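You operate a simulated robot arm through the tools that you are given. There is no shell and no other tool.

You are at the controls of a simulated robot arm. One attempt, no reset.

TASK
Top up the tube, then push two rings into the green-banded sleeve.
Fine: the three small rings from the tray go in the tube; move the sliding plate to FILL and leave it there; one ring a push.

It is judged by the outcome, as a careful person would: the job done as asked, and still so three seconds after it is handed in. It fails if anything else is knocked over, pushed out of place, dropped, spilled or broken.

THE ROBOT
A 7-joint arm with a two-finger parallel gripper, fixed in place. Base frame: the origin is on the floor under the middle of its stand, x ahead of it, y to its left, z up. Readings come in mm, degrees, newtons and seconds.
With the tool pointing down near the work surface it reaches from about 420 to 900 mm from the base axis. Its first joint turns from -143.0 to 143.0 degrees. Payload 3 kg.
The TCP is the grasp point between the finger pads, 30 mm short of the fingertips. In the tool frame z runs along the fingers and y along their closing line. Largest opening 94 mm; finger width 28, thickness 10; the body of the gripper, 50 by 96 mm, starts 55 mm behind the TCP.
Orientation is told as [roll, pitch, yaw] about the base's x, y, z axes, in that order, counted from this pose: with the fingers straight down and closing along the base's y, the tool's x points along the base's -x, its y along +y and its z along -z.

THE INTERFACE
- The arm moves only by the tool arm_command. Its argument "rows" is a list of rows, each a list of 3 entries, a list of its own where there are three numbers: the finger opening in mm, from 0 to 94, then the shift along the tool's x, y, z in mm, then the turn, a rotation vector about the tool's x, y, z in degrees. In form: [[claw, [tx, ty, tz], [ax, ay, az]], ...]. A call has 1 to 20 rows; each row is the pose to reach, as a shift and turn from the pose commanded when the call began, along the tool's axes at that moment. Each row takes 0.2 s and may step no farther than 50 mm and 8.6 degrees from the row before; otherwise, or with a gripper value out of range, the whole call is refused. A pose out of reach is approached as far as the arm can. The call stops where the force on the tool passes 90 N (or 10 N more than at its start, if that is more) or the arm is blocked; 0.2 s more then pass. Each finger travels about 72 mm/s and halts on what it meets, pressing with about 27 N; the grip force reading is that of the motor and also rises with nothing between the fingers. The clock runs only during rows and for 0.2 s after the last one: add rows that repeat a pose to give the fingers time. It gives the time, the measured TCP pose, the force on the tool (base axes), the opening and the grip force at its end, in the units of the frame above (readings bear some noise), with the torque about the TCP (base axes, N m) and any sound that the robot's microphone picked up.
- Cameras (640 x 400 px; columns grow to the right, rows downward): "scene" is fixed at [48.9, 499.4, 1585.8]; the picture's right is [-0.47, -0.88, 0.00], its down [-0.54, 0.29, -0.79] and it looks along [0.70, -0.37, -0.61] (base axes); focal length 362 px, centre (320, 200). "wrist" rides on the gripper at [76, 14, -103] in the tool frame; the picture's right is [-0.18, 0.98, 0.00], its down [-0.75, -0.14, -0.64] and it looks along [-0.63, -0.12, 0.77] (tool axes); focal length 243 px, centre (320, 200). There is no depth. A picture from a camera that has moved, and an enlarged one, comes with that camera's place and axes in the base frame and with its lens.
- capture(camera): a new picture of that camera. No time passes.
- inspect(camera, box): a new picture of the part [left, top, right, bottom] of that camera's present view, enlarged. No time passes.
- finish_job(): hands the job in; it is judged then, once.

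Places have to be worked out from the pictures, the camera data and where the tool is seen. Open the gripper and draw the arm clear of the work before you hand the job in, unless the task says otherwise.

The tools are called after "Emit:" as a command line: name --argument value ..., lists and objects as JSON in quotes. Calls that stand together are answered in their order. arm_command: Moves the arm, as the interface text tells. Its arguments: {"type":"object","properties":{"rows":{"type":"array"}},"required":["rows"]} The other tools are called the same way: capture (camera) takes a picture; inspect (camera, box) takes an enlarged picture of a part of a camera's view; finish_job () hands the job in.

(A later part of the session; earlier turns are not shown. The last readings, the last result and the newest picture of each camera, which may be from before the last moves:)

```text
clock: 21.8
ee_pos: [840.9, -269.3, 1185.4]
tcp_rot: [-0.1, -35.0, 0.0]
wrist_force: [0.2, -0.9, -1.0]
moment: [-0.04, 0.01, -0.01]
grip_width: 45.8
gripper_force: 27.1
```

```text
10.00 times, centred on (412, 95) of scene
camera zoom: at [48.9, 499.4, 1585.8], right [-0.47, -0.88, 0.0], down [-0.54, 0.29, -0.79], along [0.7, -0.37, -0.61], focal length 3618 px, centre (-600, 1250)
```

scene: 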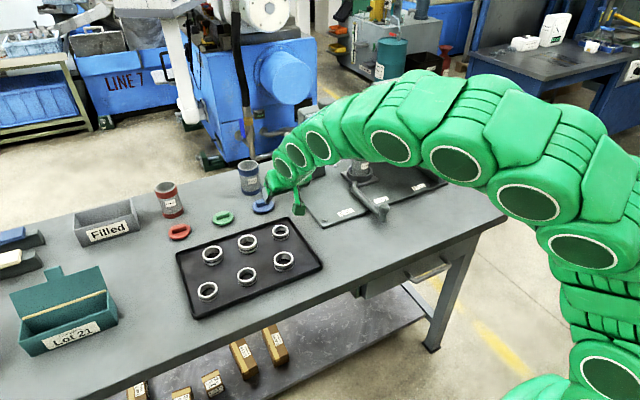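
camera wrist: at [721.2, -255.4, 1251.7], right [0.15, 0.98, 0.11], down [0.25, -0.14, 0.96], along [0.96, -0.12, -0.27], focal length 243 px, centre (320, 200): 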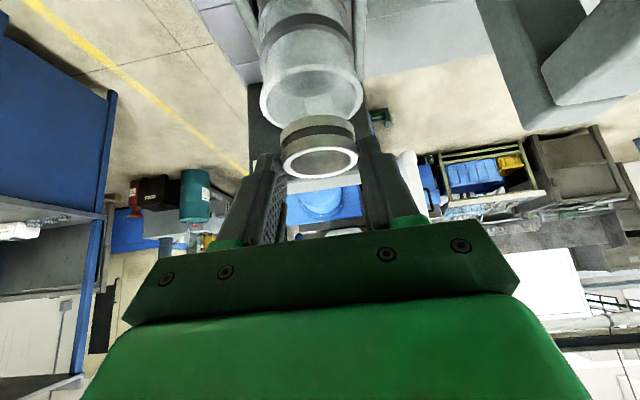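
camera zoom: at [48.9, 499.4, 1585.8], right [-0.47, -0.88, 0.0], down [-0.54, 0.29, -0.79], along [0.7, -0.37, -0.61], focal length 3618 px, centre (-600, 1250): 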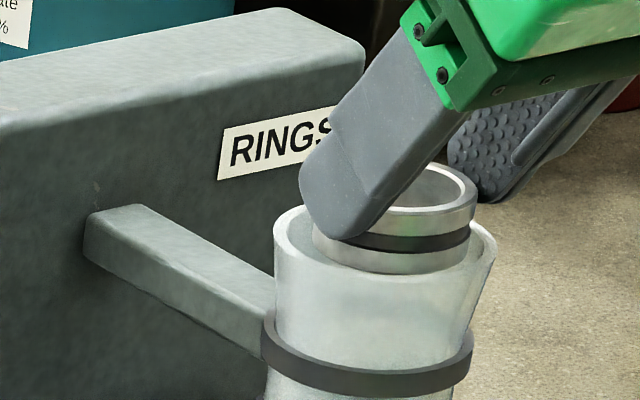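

No contact and the ring is level inside the mouth's outline. Releasing it.

Emit:
arm_command --rows '[[60, [0, 0, 0], [0, 0, 0]], [66, [0, 0, 0], [0, 0, 0]], [66, [0, 0, 0], [0, 0, 0]], [66, [0, 0, 0], [0, 0, 0]]]'

Emit:
inspect --camera "wrist" --box '[240, 0, 400, 180]'

Emit:
inspect --camera "scene" --box '[370, 75, 450, 145]'

```text
clock: 22.8
ee_pos: [840.5, -270.7, 1185.2]
tcp_rot: [0.1, -35.0, -0.1]
wrist_force: [0.7, 0.1, 0.1]
moment: [-0.02, 0.0, 0.01]
grip_width: 66.0
gripper_force: 0.1
```

```text
2.22 times, centred on (320, 90) of wrist
camera zoom: at [719.3, -256.1, 1226.7], right [0.15, 0.98, 0.11], down [0.25, -0.14, 0.96], along [0.96, -0.12, -0.27], focal length 539 px, centre (320, 444)
```

zoom: 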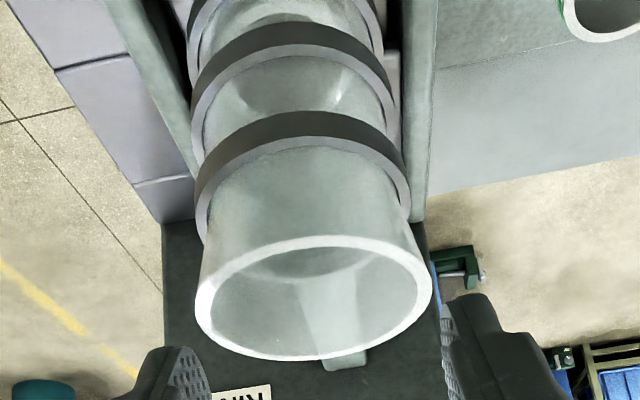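

```text
5.71 times, centred on (410, 110) of scene
camera zoom: at [48.9, 499.4, 1585.8], right [-0.47, -0.88, 0.0], down [-0.54, 0.29, -0.79], along [0.7, -0.37, -0.61], focal length 2067 px, centre (-194, 714)
```

zoom: 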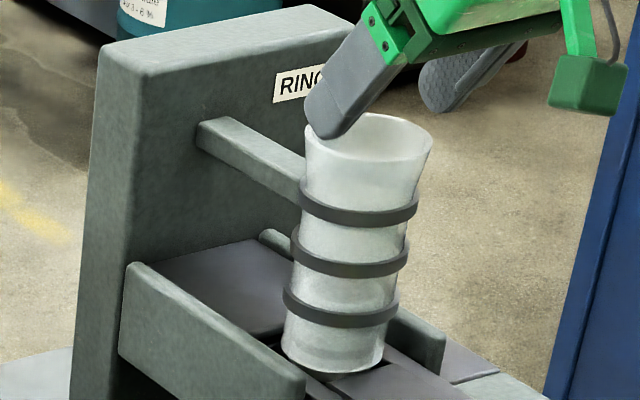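

The ring has left the gripper and dropped down the tube. I'll back off up and away, then check the lower end of the tube.

Emit:
arm_command --rows '[[66, [-10, 5, -40], [0, 0, 0]], [80, [30, 35, -70], [0, 0, 0]], [94, [65, 70, -100], [0, 0, 0]], [94, [65, 70, -100], [0, 0, 0]]]'

Emit:
inspect --camera "scene" --box '[380, 85, 460, 145]'

Emit:
capture --camera "wrist"

```text
refused: row 2 steps farther than a row can; nothing moved
```

```text
6.67 times, centred on (420, 115) of scene
camera zoom: at [48.9, 499.4, 1585.8], right [-0.47, -0.88, 0.0], down [-0.54, 0.29, -0.79], along [0.7, -0.37, -0.61], focal length 2412 px, centre (-347, 767)
```

zoom: 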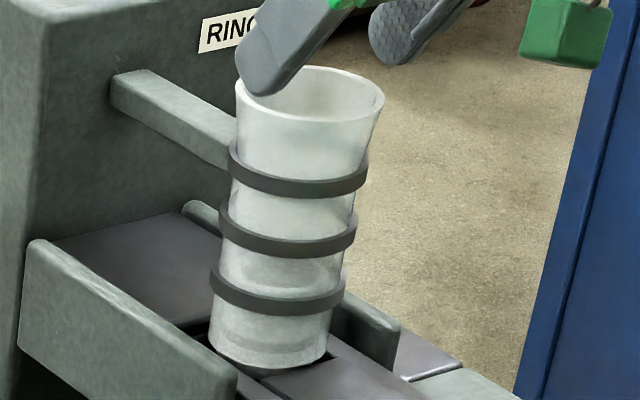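

```text
taken
camera wrist: at [719.3, -256.1, 1226.7], right [0.15, 0.98, 0.11], down [0.25, -0.14, 0.96], along [0.96, -0.12, -0.27], focal length 243 px, centre (320, 200)
```

wrist: 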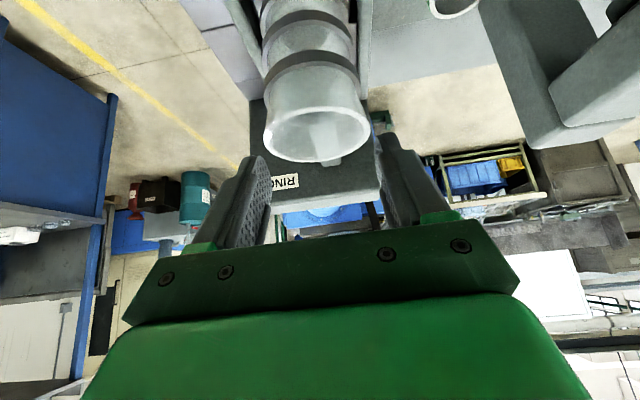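

The move was refused only for step size. I'll retreat again with smaller steps and carry on to above the front-middle small ring.

Emit:
arm_command --rows '[[66, [0, 0, -45], [0, 0, 0]], [66, [17.7, 23.3, -62.8], [0, 0, 0]], [70, [35.5, 46.7, -80.6], [0, 0, 0]], [70, [53.2, 70, -98.4], [0, 0, 0]], [70, [68.7, 114.6, -87.1], [0, 0, 0]], [70, [84.1, 159.2, -75.8], [0, 0, 0]], [70, [99.6, 203.8, -64.6], [0, 0, 0]], [70, [115, 248.5, -53.3], [0, 0, 0]], [70, [130.5, 293.1, -42], [0, 0, 0]], [70, [146, 337.7, -30.7], [0, 0, 0]], [70, [161.4, 382.3, -19.4], [0, 0, 0]], [70, [176.9, 426.9, -8.1], [0, 0, 0]], [70, [192.4, 471.5, 3.2], [0, 0, 0]], [70, [207.8, 516.2, 14.4], [0, 0, 0]], [70, [223.3, 560.8, 25.7], [0, 0, 0]], [70, [238.7, 605.4, 37], [0, 0, 0]], [70, [254.2, 650, 48.3], [0, 0, 0]], [70, [254.2, 650, 48.3], [0, 0, 0]]]'

Emit:
capture --camera "scene"

Emit:
inspect --camera "scene" --box '[380, 85, 460, 145]'

Emit:
capture --camera "wrist"

```text
clock: 26.6
ee_pos: [659.1, 379.2, 999.5]
tcp_rot: [0.0, -35.0, 0.0]
wrist_force: [0.9, -0.6, -0.1]
moment: [-0.01, -0.02, 0.02]
grip_width: 69.8
gripper_force: 0.0
```

```text
taken
```

scene: 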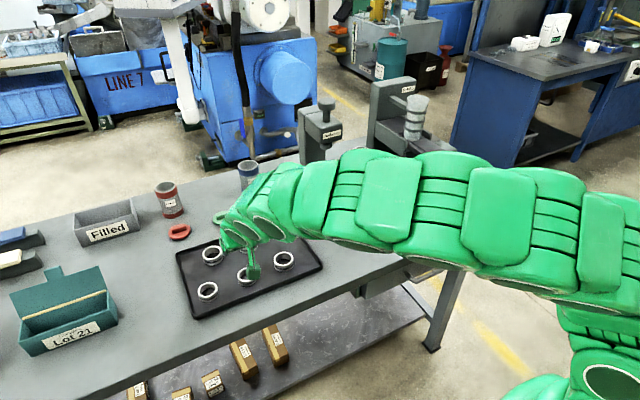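

```text
6.67 times, centred on (420, 115) of scene
camera zoom: at [48.9, 499.4, 1585.8], right [-0.47, -0.88, 0.0], down [-0.54, 0.29, -0.79], along [0.7, -0.37, -0.61], focal length 2412 px, centre (-347, 767)
```

zoom: 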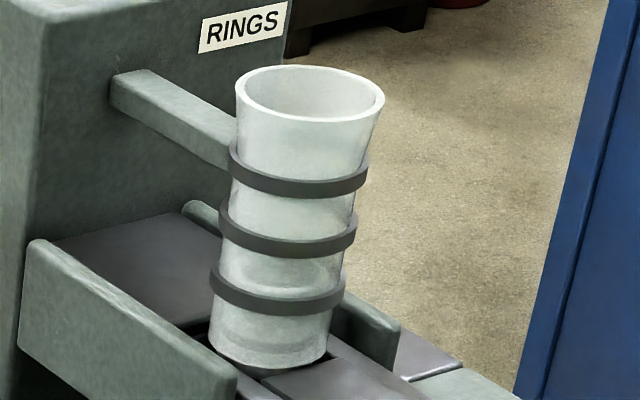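

```text
taken
camera wrist: at [539.6, 393.1, 1040.2], right [0.15, 0.98, 0.11], down [0.25, -0.14, 0.96], along [0.96, -0.12, -0.27], focal length 243 px, centre (320, 200)
```

wrist: 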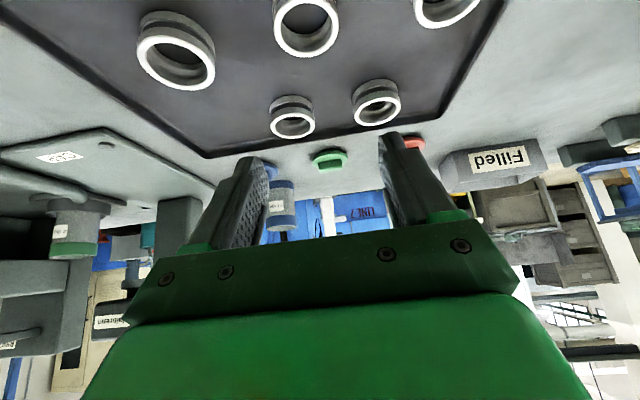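

The tube stands undisturbed with the first ring inside. The front-middle ring measures about (672, 379), so I'll descend around it with the same offset as before.

Emit:
arm_command --rows '[[70, [17.2, 0, 24.6], [0, 0, 0]], [70, [34.4, 0, 49.2], [0, 0, 0]], [70, [47.3, 0, 67.6], [0, 0, 0]], [70, [53.5, 0, 76.4], [0, 0, 0]], [70, [59.7, 0, 85.2], [0, 0, 0]], [70, [59.7, 0, 85.2], [0, 0, 0]]]'

Emit:
capture --camera "wrist"

Emit:
inspect --camera "scene" --box '[190, 225, 310, 300]'

```text
clock: 28.0
ee_pos: [660.3, 378.2, 894.9]
tcp_rot: [0.0, -35.0, -0.1]
wrist_force: [-0.7, -0.4, -0.9]
moment: [-0.02, -0.02, -0.02]
grip_width: 69.9
gripper_force: 0.1
```

```text
taken
camera wrist: at [539.2, 392.8, 936.1], right [0.15, 0.98, 0.11], down [0.25, -0.14, 0.96], along [0.96, -0.12, -0.27], focal length 243 px, centre (320, 200)
```

wrist: 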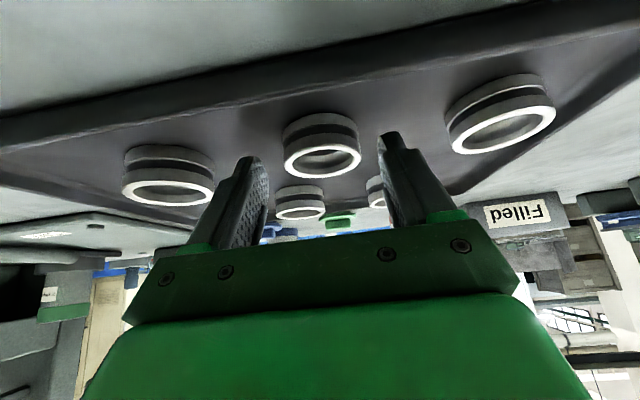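

```text
5.33 times, centred on (250, 262) of scene
camera zoom: at [48.9, 499.4, 1585.8], right [-0.47, -0.88, 0.0], down [-0.54, 0.29, -0.79], along [0.7, -0.37, -0.61], focal length 1930 px, centre (693, -133)
```

zoom: 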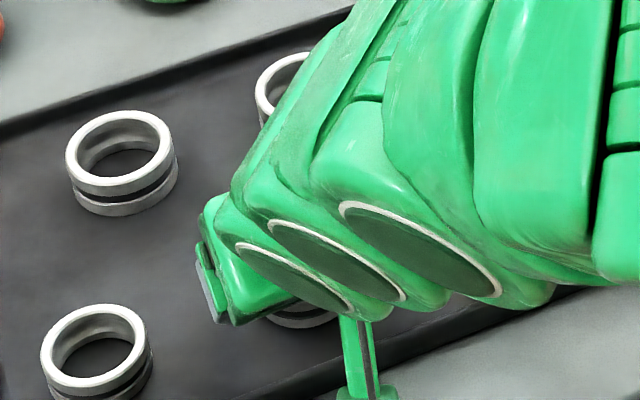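

The ring sits between the pads just like the first one. Closing and lifting a little.

Emit:
arm_command --rows '[[58, [0, 0, 0], [0, 0, 0]], [46, [0, 0, 0], [0, 0, 0]], [40, [0, 0, 0], [0, 0, 0]], [40, [0, 0, 0], [0, 0, 0]], [40, [0, 0, 0], [0, 0, 0]], [40, [-5.7, 0, -8.2], [0, 0, 0]], [40, [-11.5, 0, -16.4], [0, 0, 0]], [40, [-23, 0, -32.8], [0, 0, 0]], [40, [-40.2, 0, -57.3], [0, 0, 0]], [40, [-40.2, 0, -57.3], [0, 0, 0]]]'

Emit:
inspect --camera "wrist" --box '[256, 100, 384, 180]'

Emit:
capture --camera "wrist"

```text
clock: 30.2
ee_pos: [658.7, 379.3, 965.7]
tcp_rot: [-0.1, -35.0, 0.1]
wrist_force: [-0.4, -0.3, -1.7]
moment: [-0.01, 0.01, -0.03]
grip_width: 45.5
gripper_force: 27.0
```

```text
5.00 times, centred on (320, 140) of wrist
camera zoom: at [538.1, 393.5, 1006.6], right [0.15, 0.98, 0.1], down [0.25, -0.14, 0.96], along [0.96, -0.12, -0.27], focal length 1213 px, centre (320, 500)
```

zoom: 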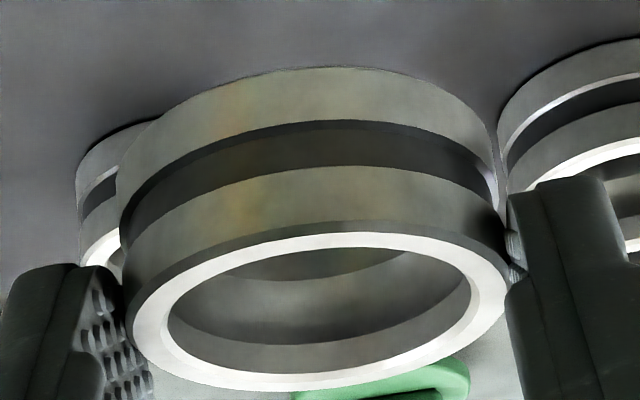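

```text
taken
camera wrist: at [538.1, 393.5, 1006.6], right [0.15, 0.98, 0.1], down [0.25, -0.14, 0.96], along [0.96, -0.12, -0.27], focal length 243 px, centre (320, 200)
```

wrist: 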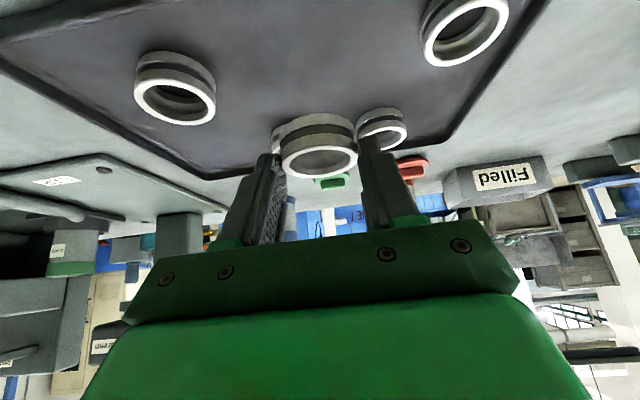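

Same grip width (45.5 mm) and the same ring position in the fingers, so the same release pose applies. Carrying it to just above the tube.

Emit:
arm_command --rows '[[40, [-17.2, 0, -24.6], [0, 0, 0]], [40, [-34.4, 0, -49.2], [0, 0, 0]], [40, [-48.7, -44.6, -58.8], [0, 0, 0]], [40, [-63, -89.2, -68.4], [0, 0, 0]], [40, [-77.3, -133.7, -78.1], [0, 0, 0]], [40, [-91.6, -178.3, -87.7], [0, 0, 0]], [40, [-106, -222.9, -97.3], [0, 0, 0]], [40, [-120.3, -267.5, -106.9], [0, 0, 0]], [40, [-134.6, -312, -116.6], [0, 0, 0]], [40, [-148.9, -356.6, -126.2], [0, 0, 0]], [40, [-163.2, -401.2, -135.8], [0, 0, 0]], [40, [-177.5, -445.8, -145.4], [0, 0, 0]], [40, [-191.8, -490.4, -155], [0, 0, 0]], [40, [-206.1, -534.9, -164.7], [0, 0, 0]], [40, [-220.4, -579.5, -174.3], [0, 0, 0]], [40, [-243.6, -614.6, -155], [0, 0, 0]], [40, [-266.7, -649.6, -135.8], [0, 0, 0]], [40, [-288.5, -649.6, -96.1], [0, 0, 0]], [40, [-288.5, -649.6, -96.1], [0, 0, 0]]]'

Emit:
inspect --camera "wrist" --box '[256, 60, 384, 180]'

Emit:
inspect --camera "scene" --box '[380, 75, 444, 115]'

```text
clock: 34.2
ee_pos: [840.4, -266.0, 1212.4]
tcp_rot: [0.0, -35.0, 0.0]
wrist_force: [0.3, 0.0, -0.9]
moment: [-0.02, -0.01, 0.0]
grip_width: 45.9
gripper_force: 27.1
```

```text
3.33 times, centred on (320, 120) of wrist
camera zoom: at [720.5, -252.3, 1253.0], right [0.15, 0.98, 0.11], down [0.25, -0.14, 0.96], along [0.96, -0.12, -0.27], focal length 809 px, centre (320, 467)
```

zoom: 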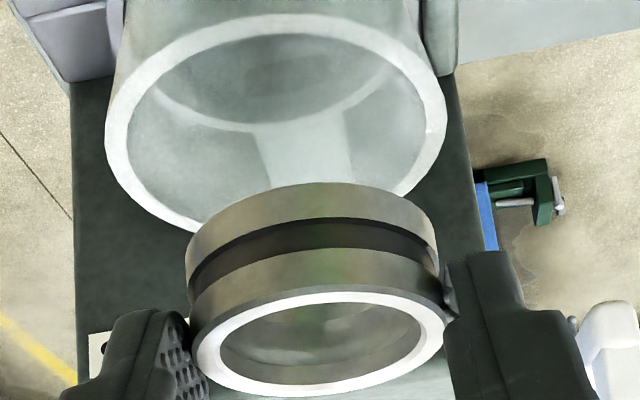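

```text
10.00 times, centred on (412, 95) of scene
camera zoom: at [48.9, 499.4, 1585.8], right [-0.47, -0.88, 0.0], down [-0.54, 0.29, -0.79], along [0.7, -0.37, -0.61], focal length 3618 px, centre (-600, 1250)
```

zoom: 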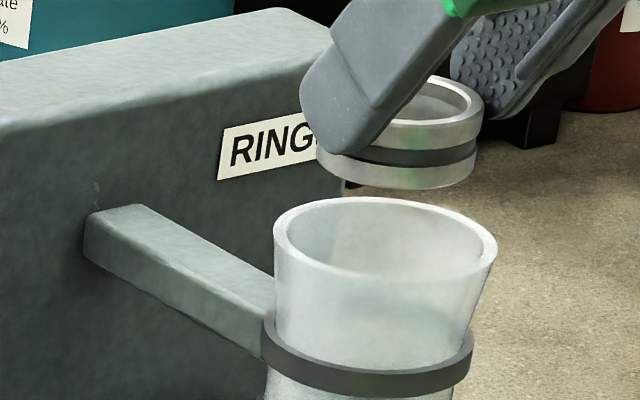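

The tool is ~4 mm off in +y and ~26 mm above the release height. Correcting sideways while lowering to the same release pose as before.

Emit:
arm_command --rows '[[40, [4, -3.8, 5.2], [0, 0, 0]], [40, [8, -3.8, 10.5], [0, 0, 0]], [40, [12, -3.8, 15.7], [0, 0, 0]], [40, [16.1, -3.8, 20.9], [0, 0, 0]], [40, [16.1, -3.8, 20.9], [0, 0, 0]]]'

Emit:
inspect --camera "wrist" --box '[256, 60, 384, 180]'

Emit:
inspect --camera "scene" --box '[380, 75, 444, 115]'

```text
clock: 35.4
ee_pos: [840.5, -274.7, 1184.0]
tcp_rot: [0.0, -35.0, 0.0]
wrist_force: [-0.1, 0.7, 0.2]
moment: [-0.01, 0.0, 0.02]
grip_width: 45.8
gripper_force: 27.2
```

```text
3.33 times, centred on (320, 120) of wrist
camera zoom: at [719.7, -259.5, 1224.9], right [0.15, 0.98, 0.11], down [0.25, -0.14, 0.96], along [0.96, -0.12, -0.27], focal length 809 px, centre (320, 467)
```

zoom: 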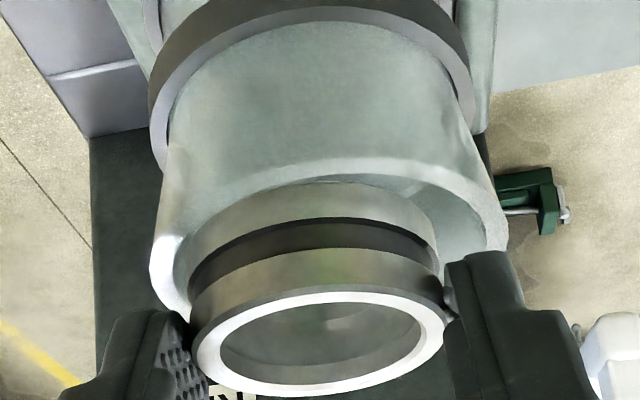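

```text
10.00 times, centred on (412, 95) of scene
camera zoom: at [48.9, 499.4, 1585.8], right [-0.47, -0.88, 0.0], down [-0.54, 0.29, -0.79], along [0.7, -0.37, -0.61], focal length 3618 px, centre (-600, 1250)
```

zoom: 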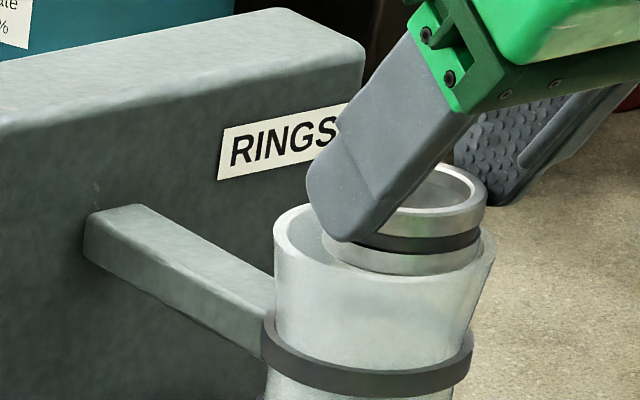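

The arm settled ~3.5 mm past in -y, so I'm correcting back by that before release.

Emit:
arm_command --rows '[[40, [-0.6, 3.5, -0.8], [0, 0, 0]], [40, [-0.6, 3.5, -0.8], [0, 0, 0]], [40, [-0.6, 3.5, -0.8], [0, 0, 0]]]'

Emit:
inspect --camera "wrist" --box '[256, 60, 384, 180]'

Emit:
inspect --camera "scene" --box '[380, 75, 444, 115]'

```text
clock: 36.2
ee_pos: [841.1, -269.5, 1184.2]
tcp_rot: [0.1, -35.0, 0.1]
wrist_force: [-0.3, -0.6, -0.9]
moment: [0.01, 0.01, 0.0]
grip_width: 45.9
gripper_force: 26.8
```

```text
3.33 times, centred on (320, 120) of wrist
camera zoom: at [719.5, -255.9, 1225.4], right [0.15, 0.98, 0.11], down [0.25, -0.14, 0.96], along [0.96, -0.12, -0.27], focal length 809 px, centre (320, 467)
```

zoom: 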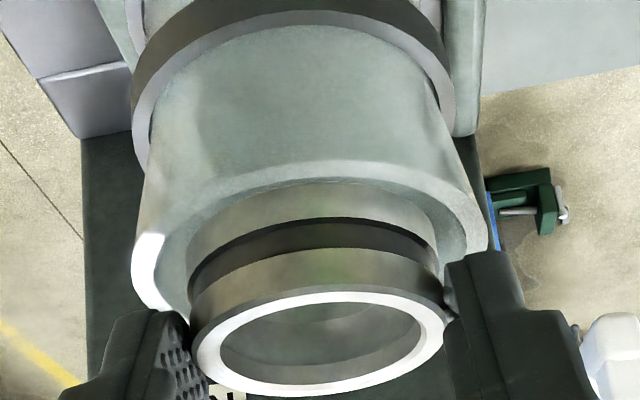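

```text
10.00 times, centred on (412, 95) of scene
camera zoom: at [48.9, 499.4, 1585.8], right [-0.47, -0.88, 0.0], down [-0.54, 0.29, -0.79], along [0.7, -0.37, -0.61], focal length 3618 px, centre (-600, 1250)
```

zoom: 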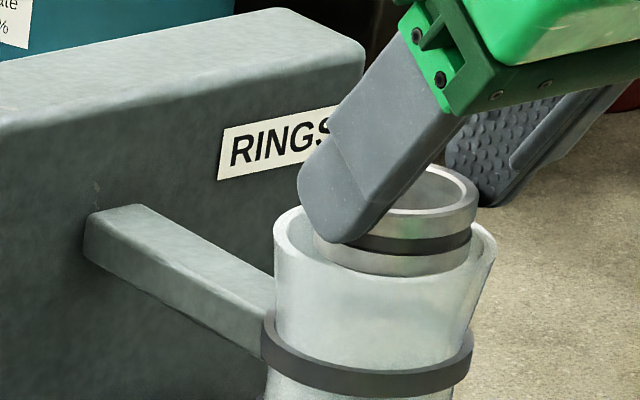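

Now it's in the same place as the first release and touching nothing. Releasing the second ring.

Emit:
arm_command --rows '[[60, [0, 0, 0], [0, 0, 0]], [66, [0, 0, 0], [0, 0, 0]], [66, [0, 0, 0], [0, 0, 0]], [66, [0, 0, 0], [0, 0, 0]]]'

Emit:
inspect --camera "scene" --box '[370, 75, 450, 145]'

Emit:
inspect --camera "wrist" --box '[240, 0, 400, 180]'

```text
clock: 37.2
ee_pos: [839.9, -269.6, 1184.5]
tcp_rot: [0.0, -35.1, 0.0]
wrist_force: [-0.7, 0.1, -0.3]
moment: [-0.03, 0.01, -0.02]
grip_width: 66.0
gripper_force: 0.0
```

```text
5.71 times, centred on (410, 110) of scene
camera zoom: at [48.9, 499.4, 1585.8], right [-0.47, -0.88, 0.0], down [-0.54, 0.29, -0.79], along [0.7, -0.37, -0.61], focal length 2067 px, centre (-194, 714)
```

zoom: 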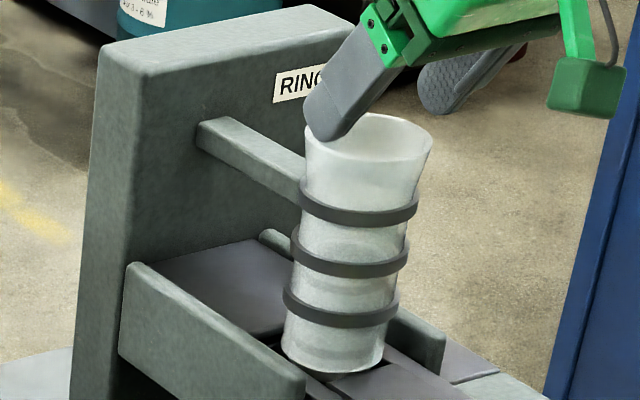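

```text
2.22 times, centred on (320, 90) of wrist
camera zoom: at [719.5, -255.9, 1225.4], right [0.15, 0.98, 0.11], down [0.25, -0.14, 0.96], along [0.96, -0.12, -0.27], focal length 539 px, centre (320, 444)
```

zoom: 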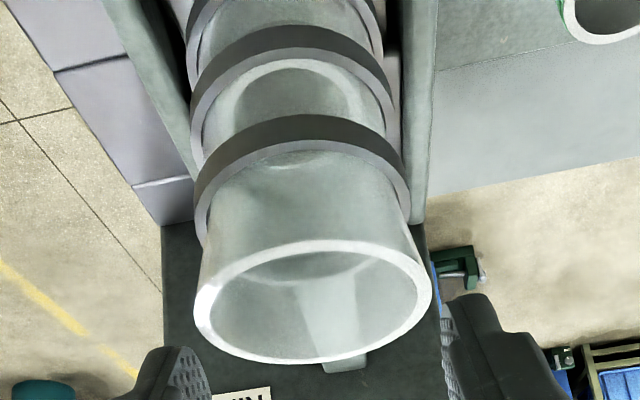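

The second ring is visible inside the tube. For the third ring, near the tray's left rim, I'll yaw 45° on the way so the fingers clear the rim (the ring stays level regardless of yaw).

Emit:
arm_command --rows '[[66, [0, 0, -45], [0, 0, 0]], [66, [17.7, 23.3, -62.8], [0, 0, 0]], [66, [35.5, 46.7, -80.6], [0, 0, 0]], [66, [53.2, 70, -98.4], [0, 0, 0]], [66, [66.9, 114.2, -88.9], [-1.7, 0, -2.5]], [66, [80.5, 158.4, -79.3], [-3.4, 0, -4.9]], [66, [94.2, 202.6, -69.8], [-5.2, 0, -7.4]], [66, [107.8, 246.8, -60.3], [-6.9, 0, -9.8]], [66, [121.5, 291, -50.8], [-8.6, 0, -12.3]], [66, [135.2, 335.1, -41.2], [-10.3, 0, -14.7]], [66, [148.8, 379.3, -31.7], [-12, 0, -17.2]], [66, [162.5, 423.5, -22.2], [-13.8, 0, -19.7]], [66, [176.1, 467.7, -12.6], [-15.5, 0, -22.1]], [66, [189.8, 511.9, -3.1], [-17.2, 0, -24.6]], [66, [203.5, 556.1, 6.4], [-18.9, 0, -27]], [66, [217.1, 600.3, 16], [-20.6, 0, -29.5]], [66, [230.8, 644.5, 25.5], [-22.4, 0, -32]], [66, [244.4, 688.7, 35], [-24.1, 0, -34.4]], [66, [258.1, 732.9, 44.6], [-25.8, 0, -36.9]], [66, [258.1, 732.9, 44.6], [-25.8, 0, -36.9]]]'

Emit:
capture --camera "wrist"

Emit:
capture --camera "scene"

```text
clock: 41.4
ee_pos: [655.5, 462.4, 997.7]
tcp_rot: [0.1, -35.0, 45.0]
wrist_force: [0.4, 0.6, 0.0]
moment: [0.0, 0.02, 0.0]
grip_width: 65.9
gripper_force: 0.1
```

```text
taken
camera wrist: at [560.1, 385.6, 1039.3], right [-0.59, 0.8, 0.11], down [0.28, 0.08, 0.96], along [0.76, 0.59, -0.27], focal length 243 px, centre (320, 200)
```

wrist: 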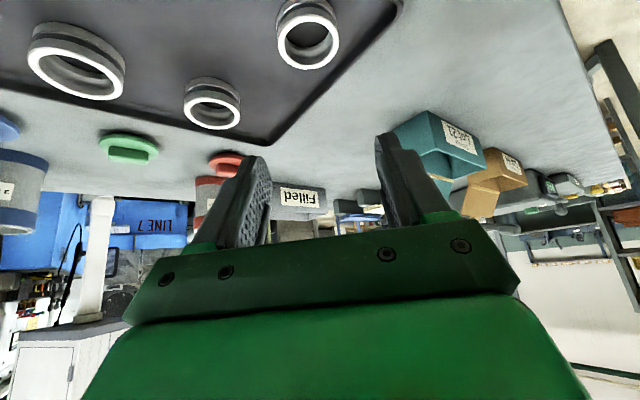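

```text
taken
```

scene: 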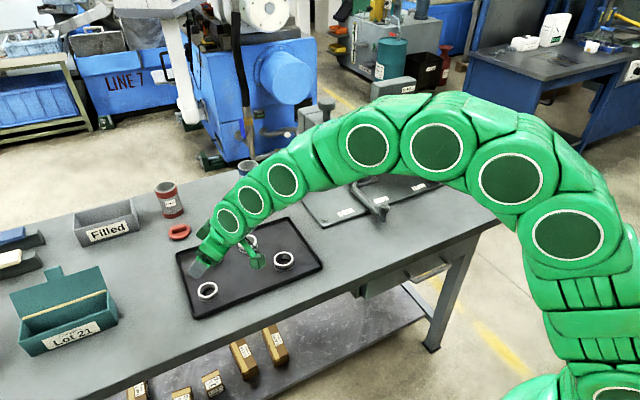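

Orientation is right (yaw 45°, tilt 35°). Zooming on the third ring to pin its position before descending.

Emit:
inspect --camera "wrist" --box '[244, 0, 372, 80]'

Emit:
inspect --camera "scene" --box '[180, 240, 276, 300]'

```text
5.00 times, centred on (308, 40) of wrist
camera zoom: at [560.1, 385.6, 1039.3], right [-0.59, 0.8, 0.11], down [0.28, 0.08, 0.96], along [0.76, 0.59, -0.27], focal length 1213 px, centre (380, 1000)
```

zoom: 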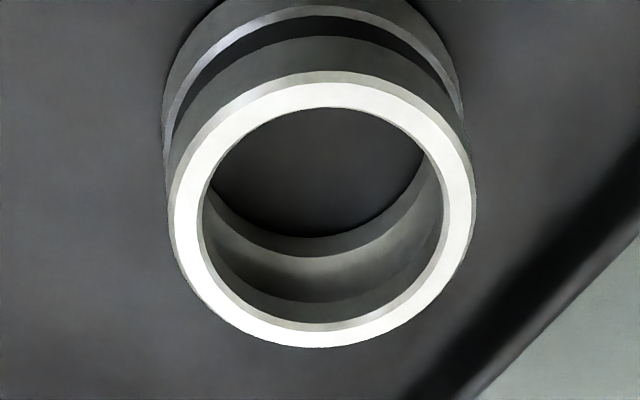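

```text
6.67 times, centred on (228, 270) of scene
camera zoom: at [48.9, 499.4, 1585.8], right [-0.47, -0.88, 0.0], down [-0.54, 0.29, -0.79], along [0.7, -0.37, -0.61], focal length 2412 px, centre (933, -267)
```

zoom: 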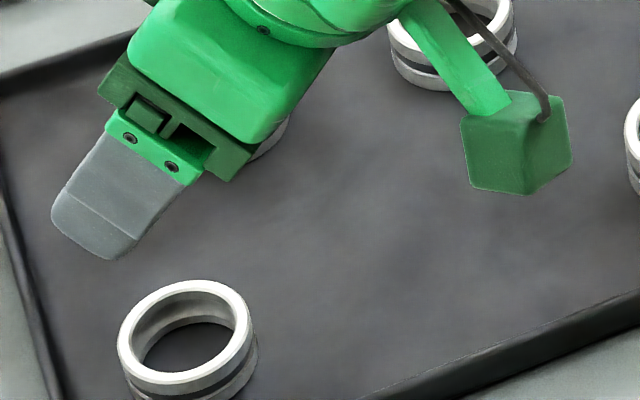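

The third ring is at about (671.5, 478). Descending around it along the tilted approach.

Emit:
arm_command --rows '[[66, [14.4, 0.6, 25.9], [0, 0, 0]], [66, [28.8, 0.6, 51.7], [0, 0, 0]], [66, [38, 0.6, 68.2], [0, 0, 0]], [66, [44.2, 0.6, 79.4], [0, 0, 0]], [66, [50.4, 0.6, 90.5], [0, 0, 0]], [66, [50.4, 0.6, 90.5], [0, 0, 0]]]'

Emit:
capture --camera "wrist"

Emit:
inspect --camera "scene" --box '[170, 240, 290, 315]'

```text
clock: 42.8
ee_pos: [662.0, 471.9, 896.5]
tcp_rot: [-0.2, -34.8, 45.1]
wrist_force: [1.0, -0.6, -0.3]
moment: [0.02, -0.01, -0.03]
grip_width: 66.0
gripper_force: 0.0
```

```text
taken
camera wrist: at [566.1, 394.4, 937.4], right [-0.59, 0.8, 0.1], down [0.28, 0.08, 0.96], along [0.76, 0.59, -0.27], focal length 243 px, centre (320, 200)
```

wrist: 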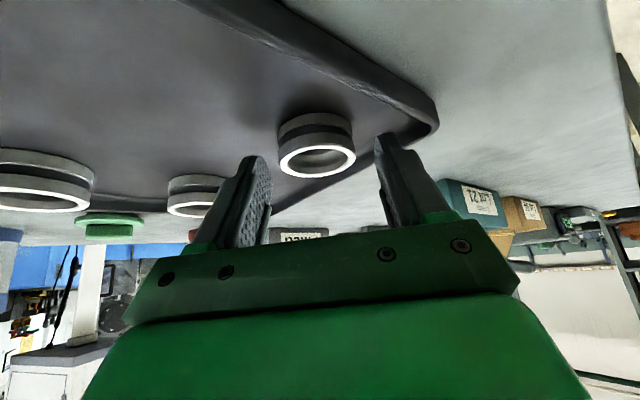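

```text
5.33 times, centred on (230, 278) of scene
camera zoom: at [48.9, 499.4, 1585.8], right [-0.47, -0.88, 0.0], down [-0.54, 0.29, -0.79], along [0.7, -0.37, -0.61], focal length 1930 px, centre (800, -213)
```

zoom: 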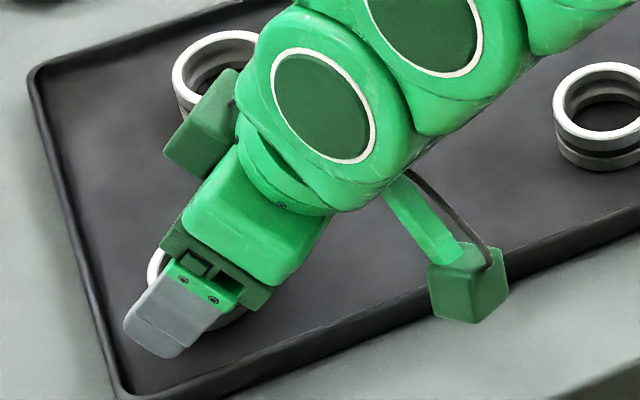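

The ring lies between the pads with the fingers inside the tray rim. Closing and lifting.

Emit:
arm_command --rows '[[58, [0, 0, 0], [0, 0, 0]], [50, [0, 0, 0], [0, 0, 0]], [44, [0, 0, 0], [0, 0, 0]], [40, [0, 0, 0], [0, 0, 0]], [40, [0, 0, 0], [0, 0, 0]], [40, [0, 0, 0], [0, 0, 0]], [40, [-5.7, 0, -8.2], [0, 0, 0]], [40, [-11.5, 0, -16.4], [0, 0, 0]], [40, [-23, 0, -32.8], [0, 0, 0]], [40, [-40.2, 0, -57.3], [0, 0, 0]], [40, [-57.4, 0, -81.9], [0, 0, 0]], [40, [-57.4, 0, -81.9], [0, 0, 0]]]'

Emit:
inspect --camera "wrist" --box '[256, 100, 384, 180]'

Emit:
capture --camera "scene"

```text
clock: 45.4
ee_pos: [661.0, 471.4, 997.9]
tcp_rot: [0.0, -35.0, 44.9]
wrist_force: [0.6, 0.1, -0.8]
moment: [0.02, 0.0, -0.04]
grip_width: 45.8
gripper_force: 26.6
```

```text
5.00 times, centred on (320, 140) of wrist
camera zoom: at [564.8, 394.1, 1038.9], right [-0.59, 0.8, 0.11], down [0.28, 0.08, 0.96], along [0.76, 0.59, -0.27], focal length 1213 px, centre (320, 500)
```

zoom: 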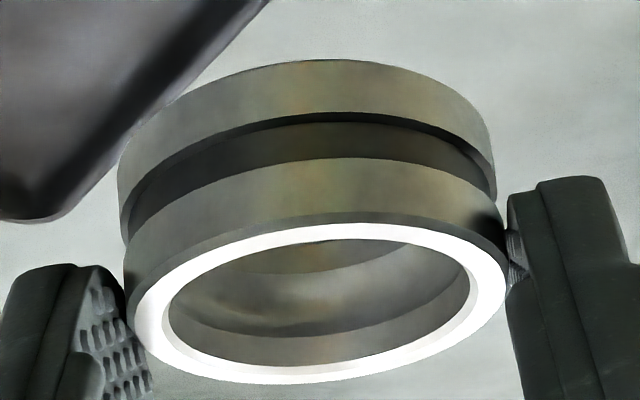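

```text
taken
```

scene: 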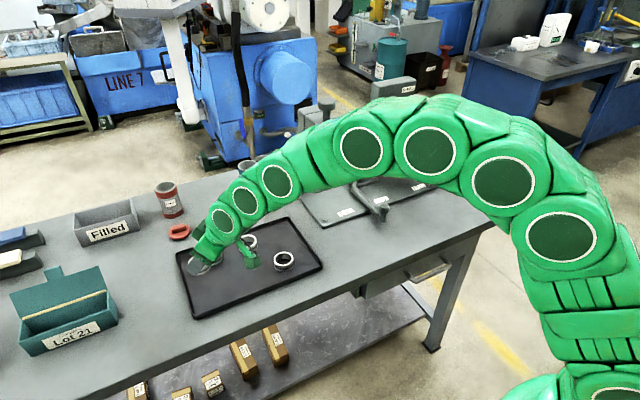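

Third ring gripped at 45.8 mm (small) and level. Carrying it to above the tube while turning the yaw back to 0.

Emit:
arm_command --rows '[[40, [13.8, -35.3, -28.9], [1.7, 0, 2.5]], [40, [27.5, -70.7, -57.8], [3.4, 0, 4.9]], [40, [41.3, -106, -86.7], [5.2, 0, 7.4]], [40, [55, -141.3, -115.6], [6.9, 0, 9.8]], [40, [68.8, -176.7, -144.6], [8.6, 0, 12.3]], [40, [82.5, -212, -173.5], [10.3, 0, 14.7]], [40, [96.3, -247.3, -202.4], [12, 0, 17.2]], [40, [110, -282.6, -231.3], [13.8, 0, 19.7]], [40, [123.8, -318, -260.2], [15.5, 0, 22.1]], [40, [137.5, -353.3, -289.1], [17.2, 0, 24.6]], [40, [151.3, -388.6, -318], [18.9, 0, 27]], [40, [165, -424, -346.9], [20.6, 0, 29.5]], [40, [178.8, -459.3, -375.8], [22.4, 0, 32]], [40, [192.5, -494.6, -404.7], [24.1, 0, 34.4]], [40, [206.2, -530, -433.6], [25.8, 0, 36.9]], [40, [210.6, -576, -433.6], [25.8, 0, 36.9]], [40, [214.9, -621.9, -433.5], [25.8, 0, 36.9]], [40, [201.4, -650.9, -402.2], [25.8, 0, 36.9]], [40, [201.4, -650.9, -402.2], [25.8, 0, 36.9]], [40, [201.4, -650.9, -402.2], [25.8, 0, 36.9]]]'

Emit:
inspect --camera "wrist" --box '[256, 60, 384, 180]'

Emit:
inspect --camera "scene" --box '[380, 75, 444, 115]'

```text
clock: 49.6
ee_pos: [841.6, -268.4, 1211.0]
tcp_rot: [0.1, -35.1, 0.0]
wrist_force: [0.9, -0.4, -0.6]
moment: [-0.01, 0.03, 0.01]
grip_width: 45.8
gripper_force: 27.1
```

```text
3.33 times, centred on (320, 120) of wrist
camera zoom: at [720.9, -254.4, 1251.0], right [0.15, 0.98, 0.11], down [0.25, -0.14, 0.96], along [0.96, -0.12, -0.27], focal length 809 px, centre (320, 467)
```

zoom: 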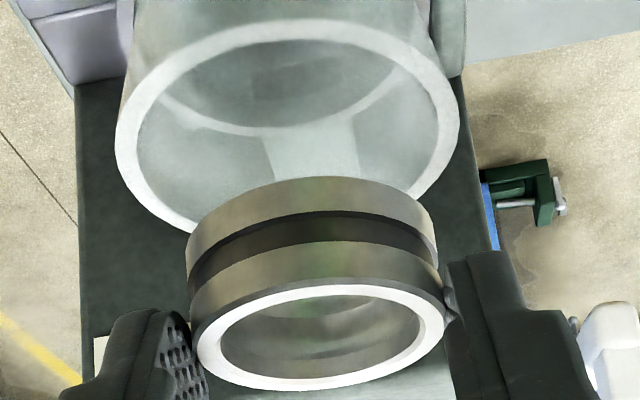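

```text
10.00 times, centred on (412, 95) of scene
camera zoom: at [48.9, 499.4, 1585.8], right [-0.47, -0.88, 0.0], down [-0.54, 0.29, -0.79], along [0.7, -0.37, -0.61], focal length 3618 px, centre (-600, 1250)
```

zoom: 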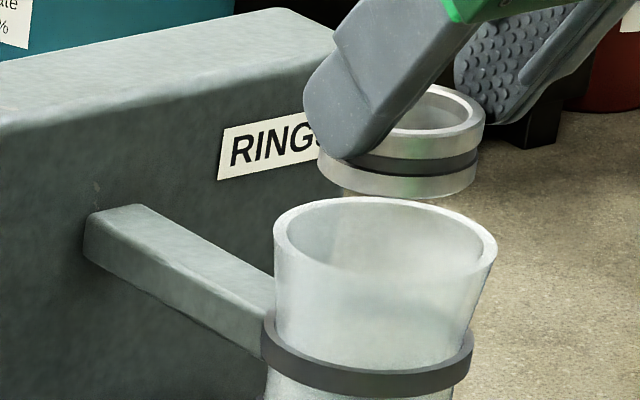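

Aligned within ~1.5 mm and 25 mm above release height. Lowering.

Emit:
arm_command --rows '[[40, [3.8, -0.8, 4.9], [0, 0, 0]], [40, [7.6, -0.8, 9.8], [0, 0, 0]], [40, [11.4, -0.8, 14.6], [0, 0, 0]], [40, [15.2, -0.8, 19.5], [0, 0, 0]], [40, [15.2, -0.8, 19.5], [0, 0, 0]], [40, [15.2, -0.8, 19.5], [0, 0, 0]]]'

Emit:
inspect --camera "wrist" --box '[256, 60, 384, 180]'

Emit:
inspect --camera "scene" --box '[380, 75, 444, 115]'

```text
clock: 51.0
ee_pos: [841.3, -269.0, 1186.2]
tcp_rot: [0.0, -34.9, 0.0]
wrist_force: [-0.1, 0.6, -0.2]
moment: [0.0, 0.01, -0.01]
grip_width: 46.1
gripper_force: 26.8
```

```text
3.33 times, centred on (320, 120) of wrist
camera zoom: at [719.3, -256.0, 1226.1], right [0.15, 0.98, 0.11], down [0.25, -0.14, 0.96], along [0.96, -0.12, -0.27], focal length 809 px, centre (320, 467)
```

zoom: 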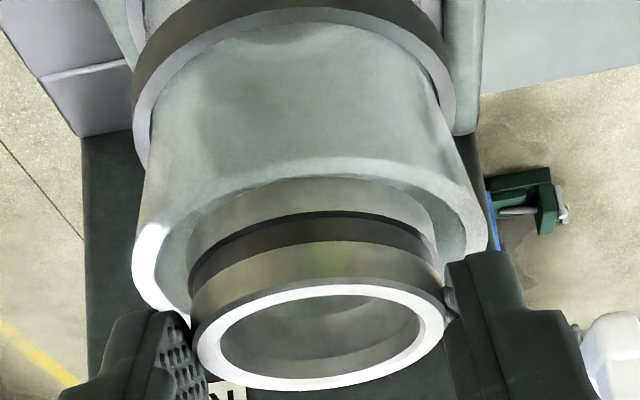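

```text
10.00 times, centred on (412, 95) of scene
camera zoom: at [48.9, 499.4, 1585.8], right [-0.47, -0.88, 0.0], down [-0.54, 0.29, -0.79], along [0.7, -0.37, -0.61], focal length 3618 px, centre (-600, 1250)
```

zoom: 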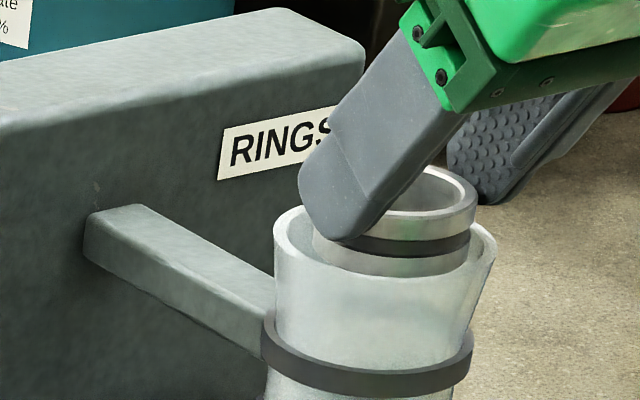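

Same position as the two earlier good releases. Releasing the third ring.

Emit:
arm_command --rows '[[60, [0, 0, 0], [0, 0, 0]], [66, [0, 0, 0], [0, 0, 0]], [66, [0, 0, 0], [0, 0, 0]], [66, [0, 0, 0], [0, 0, 0]]]'

Emit:
inspect --camera "scene" --box '[370, 75, 450, 145]'

Emit:
inspect --camera "wrist" --box '[240, 0, 400, 180]'

```text
clock: 52.0
ee_pos: [840.7, -270.3, 1185.5]
tcp_rot: [0.0, -35.0, 0.0]
wrist_force: [0.4, 0.3, 0.6]
moment: [0.03, 0.01, -0.03]
grip_width: 66.1
gripper_force: 0.1
```

```text
5.71 times, centred on (410, 110) of scene
camera zoom: at [48.9, 499.4, 1585.8], right [-0.47, -0.88, 0.0], down [-0.54, 0.29, -0.79], along [0.7, -0.37, -0.61], focal length 2067 px, centre (-194, 714)
```

zoom: 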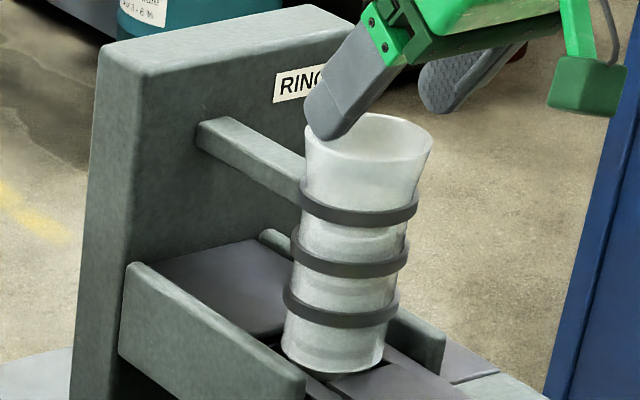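

```text
2.22 times, centred on (320, 90) of wrist
camera zoom: at [719.3, -255.9, 1226.1], right [0.15, 0.98, 0.11], down [0.25, -0.14, 0.96], along [0.96, -0.12, -0.27], focal length 539 px, centre (320, 444)
```

zoom: 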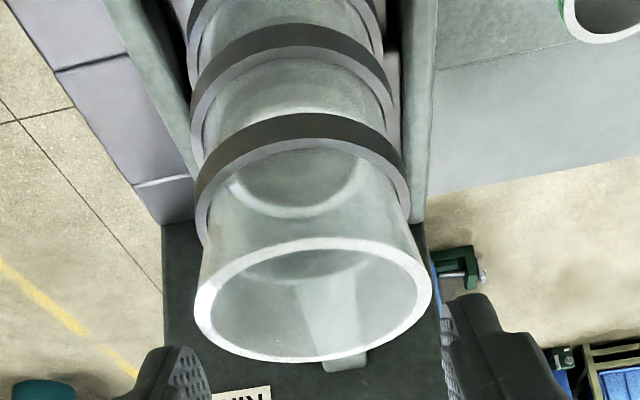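

All three small rings are in the tube and the stack's top is visibly higher. Next I'll back off, straighten the tool, and go look at the sliding plate's handle.

Emit:
arm_command --rows '[[66, [0, 0, -45], [0, 0, 0]], [66, [20.5, 35.7, -46.8], [0, 5, 0]], [66, [41, 71.4, -48.6], [0, 10, 0]], [66, [61.5, 107.1, -50.4], [0, 15, 0]], [66, [82, 142.8, -52.3], [0, 20, 0]], [66, [102.5, 178.5, -54.1], [0, 25, 0]], [66, [123, 214.2, -55.9], [0, 30, 0]], [66, [143.5, 249.9, -57.7], [0, 35, 0]], [66, [143.5, 249.9, -57.7], [0, 35, 0]]]'

Emit:
capture --camera "wrist"

Emit:
inspect --camera "scene" --box '[330, 70, 460, 230]'

Emit:
inspect --camera "scene" --box '[390, 85, 438, 145]'

```text
clock: 54.0
ee_pos: [691.2, -17.4, 1152.3]
tcp_rot: [0.0, 0.1, 0.0]
wrist_force: [-1.1, 0.0, 0.1]
moment: [0.01, -0.01, 0.02]
grip_width: 66.0
gripper_force: 0.1
```

```text
taken
camera wrist: at [613.7, -4.5, 1254.9], right [0.18, 0.98, 0.0], down [0.75, -0.14, 0.64], along [0.63, -0.12, -0.77], focal length 243 px, centre (320, 200)
```

wrist: 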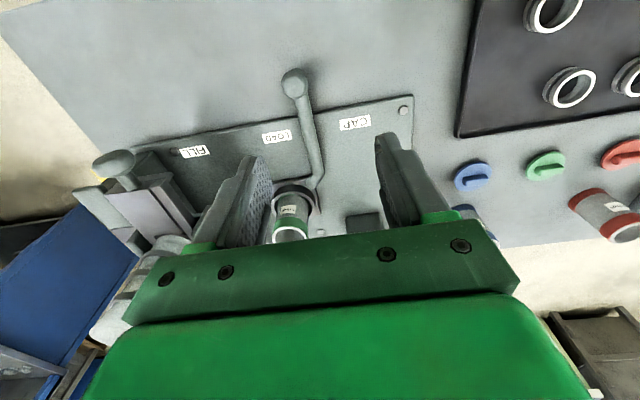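

```text
2.50 times, centred on (395, 150) of scene
camera zoom: at [48.9, 499.4, 1585.8], right [-0.47, -0.88, 0.0], down [-0.54, 0.29, -0.79], along [0.7, -0.37, -0.61], focal length 904 px, centre (132, 325)
```

zoom: 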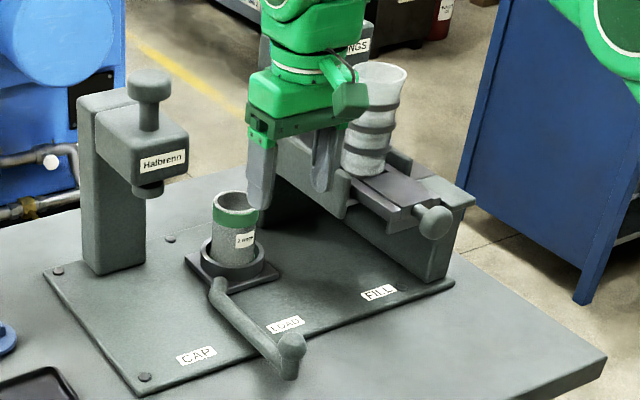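

```text
6.67 times, centred on (414, 115) of scene
camera zoom: at [48.9, 499.4, 1585.8], right [-0.47, -0.88, 0.0], down [-0.54, 0.29, -0.79], along [0.7, -0.37, -0.61], focal length 2412 px, centre (-307, 767)
```

zoom: 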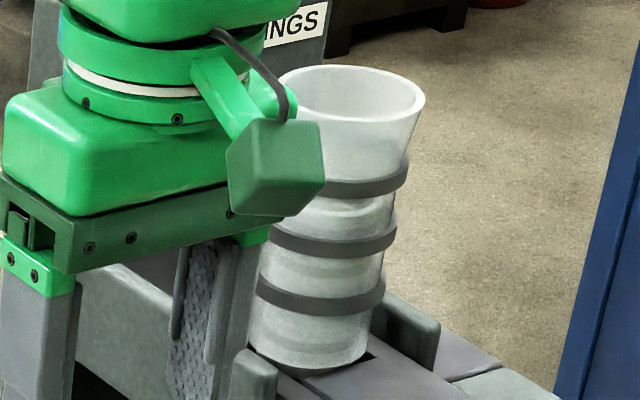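

I'll take close-ups of the handle and its grip from both cameras.

Emit:
inspect --camera "wrist" --box '[246, 50, 374, 130]'

Emit:
inspect --camera "scene" --box '[350, 175, 414, 235]'

Emit:
inspect --camera "wrist" --box '[70, 110, 262, 230]'

```text
5.00 times, centred on (310, 90) of wrist
camera zoom: at [613.7, -4.5, 1254.9], right [0.18, 0.98, 0.0], down [0.75, -0.14, 0.64], along [0.63, -0.12, -0.77], focal length 1213 px, centre (370, 750)
```

zoom: 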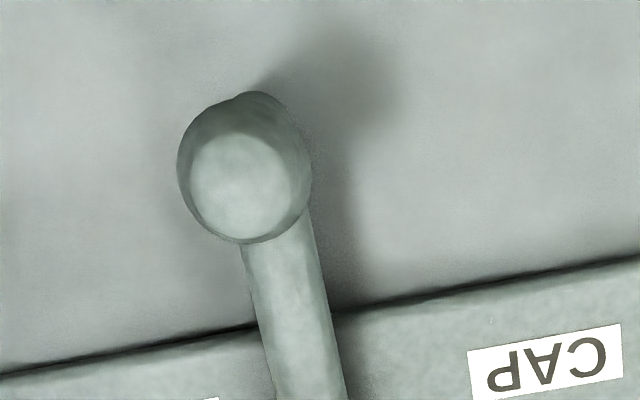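

```text
6.67 times, centred on (382, 205) of scene
camera zoom: at [48.9, 499.4, 1585.8], right [-0.47, -0.88, 0.0], down [-0.54, 0.29, -0.79], along [0.7, -0.37, -0.61], focal length 2412 px, centre (-93, 167)
```

zoom: 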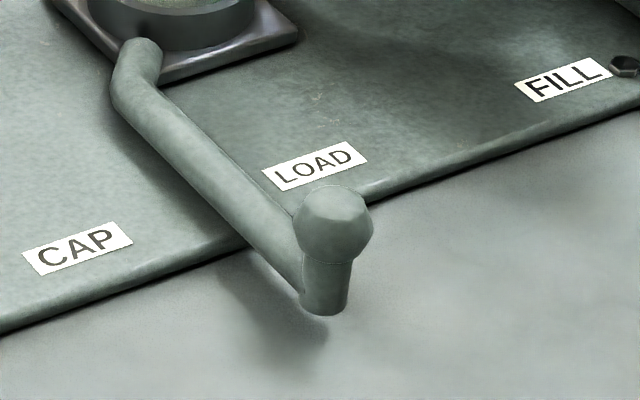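

```text
3.33 times, centred on (166, 170) of wrist
camera zoom: at [613.7, -4.5, 1254.9], right [0.18, 0.98, 0.0], down [0.75, -0.14, 0.64], along [0.63, -0.12, -0.77], focal length 809 px, centre (833, 300)
```

zoom: 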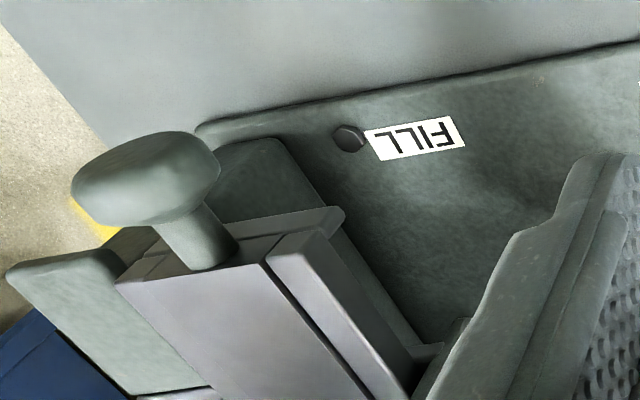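

The knob of the handle is at about (691, -52, 918), ~36 mm wide on a vertical post. I'll close the fingers and yaw the tool -90°, which leaves the most clearance to the pusher knob at FILL, on the +y side of the knob.

Emit:
arm_command --rows '[[50, [0, 3, 0], [0, 0, 8]], [40, [0, 6, 0], [0, 0, 16]], [30, [0, 9, 0], [0, 0, 24]], [20, [0, 12, 0], [0, 0, 32]], [10, [0, 15, 0], [0, 0, 40]], [0, [0, 18, 0], [0, 0, 48]], [0, [0, 21, 0], [0, 0, 56]], [0, [0, 24, 0], [0, 0, 64]], [0, [0, 26, 0], [0, 0, 72]], [0, [0, 28, 0], [0, 0, 80]], [0, [0, 28, 0], [0, 0, 88]], [0, [0, 28, 0], [0, 0, 90]], [0, [0, 28, 0], [0, 0, 90]]]'

Emit:
capture --camera "wrist"

Emit:
capture --camera "scene"

```text
clock: 56.8
ee_pos: [688.6, 8.5, 1152.1]
tcp_rot: [-0.1, -0.1, -90.1]
wrist_force: [-0.8, -1.0, 1.0]
moment: [-0.01, 0.02, -0.05]
grip_width: 0.1
gripper_force: 27.1
```

```text
taken
camera wrist: at [704.5, 84.4, 1254.5], right [0.98, -0.19, 0.0], down [-0.14, -0.75, 0.64], along [-0.12, -0.63, -0.77], focal length 243 px, centre (320, 200)
```

wrist: 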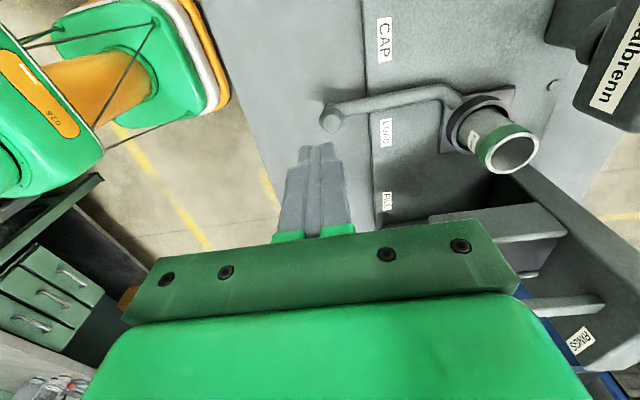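

```text
taken
```

scene: 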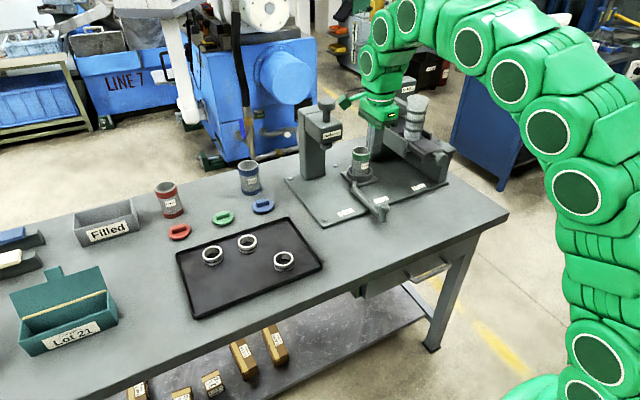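

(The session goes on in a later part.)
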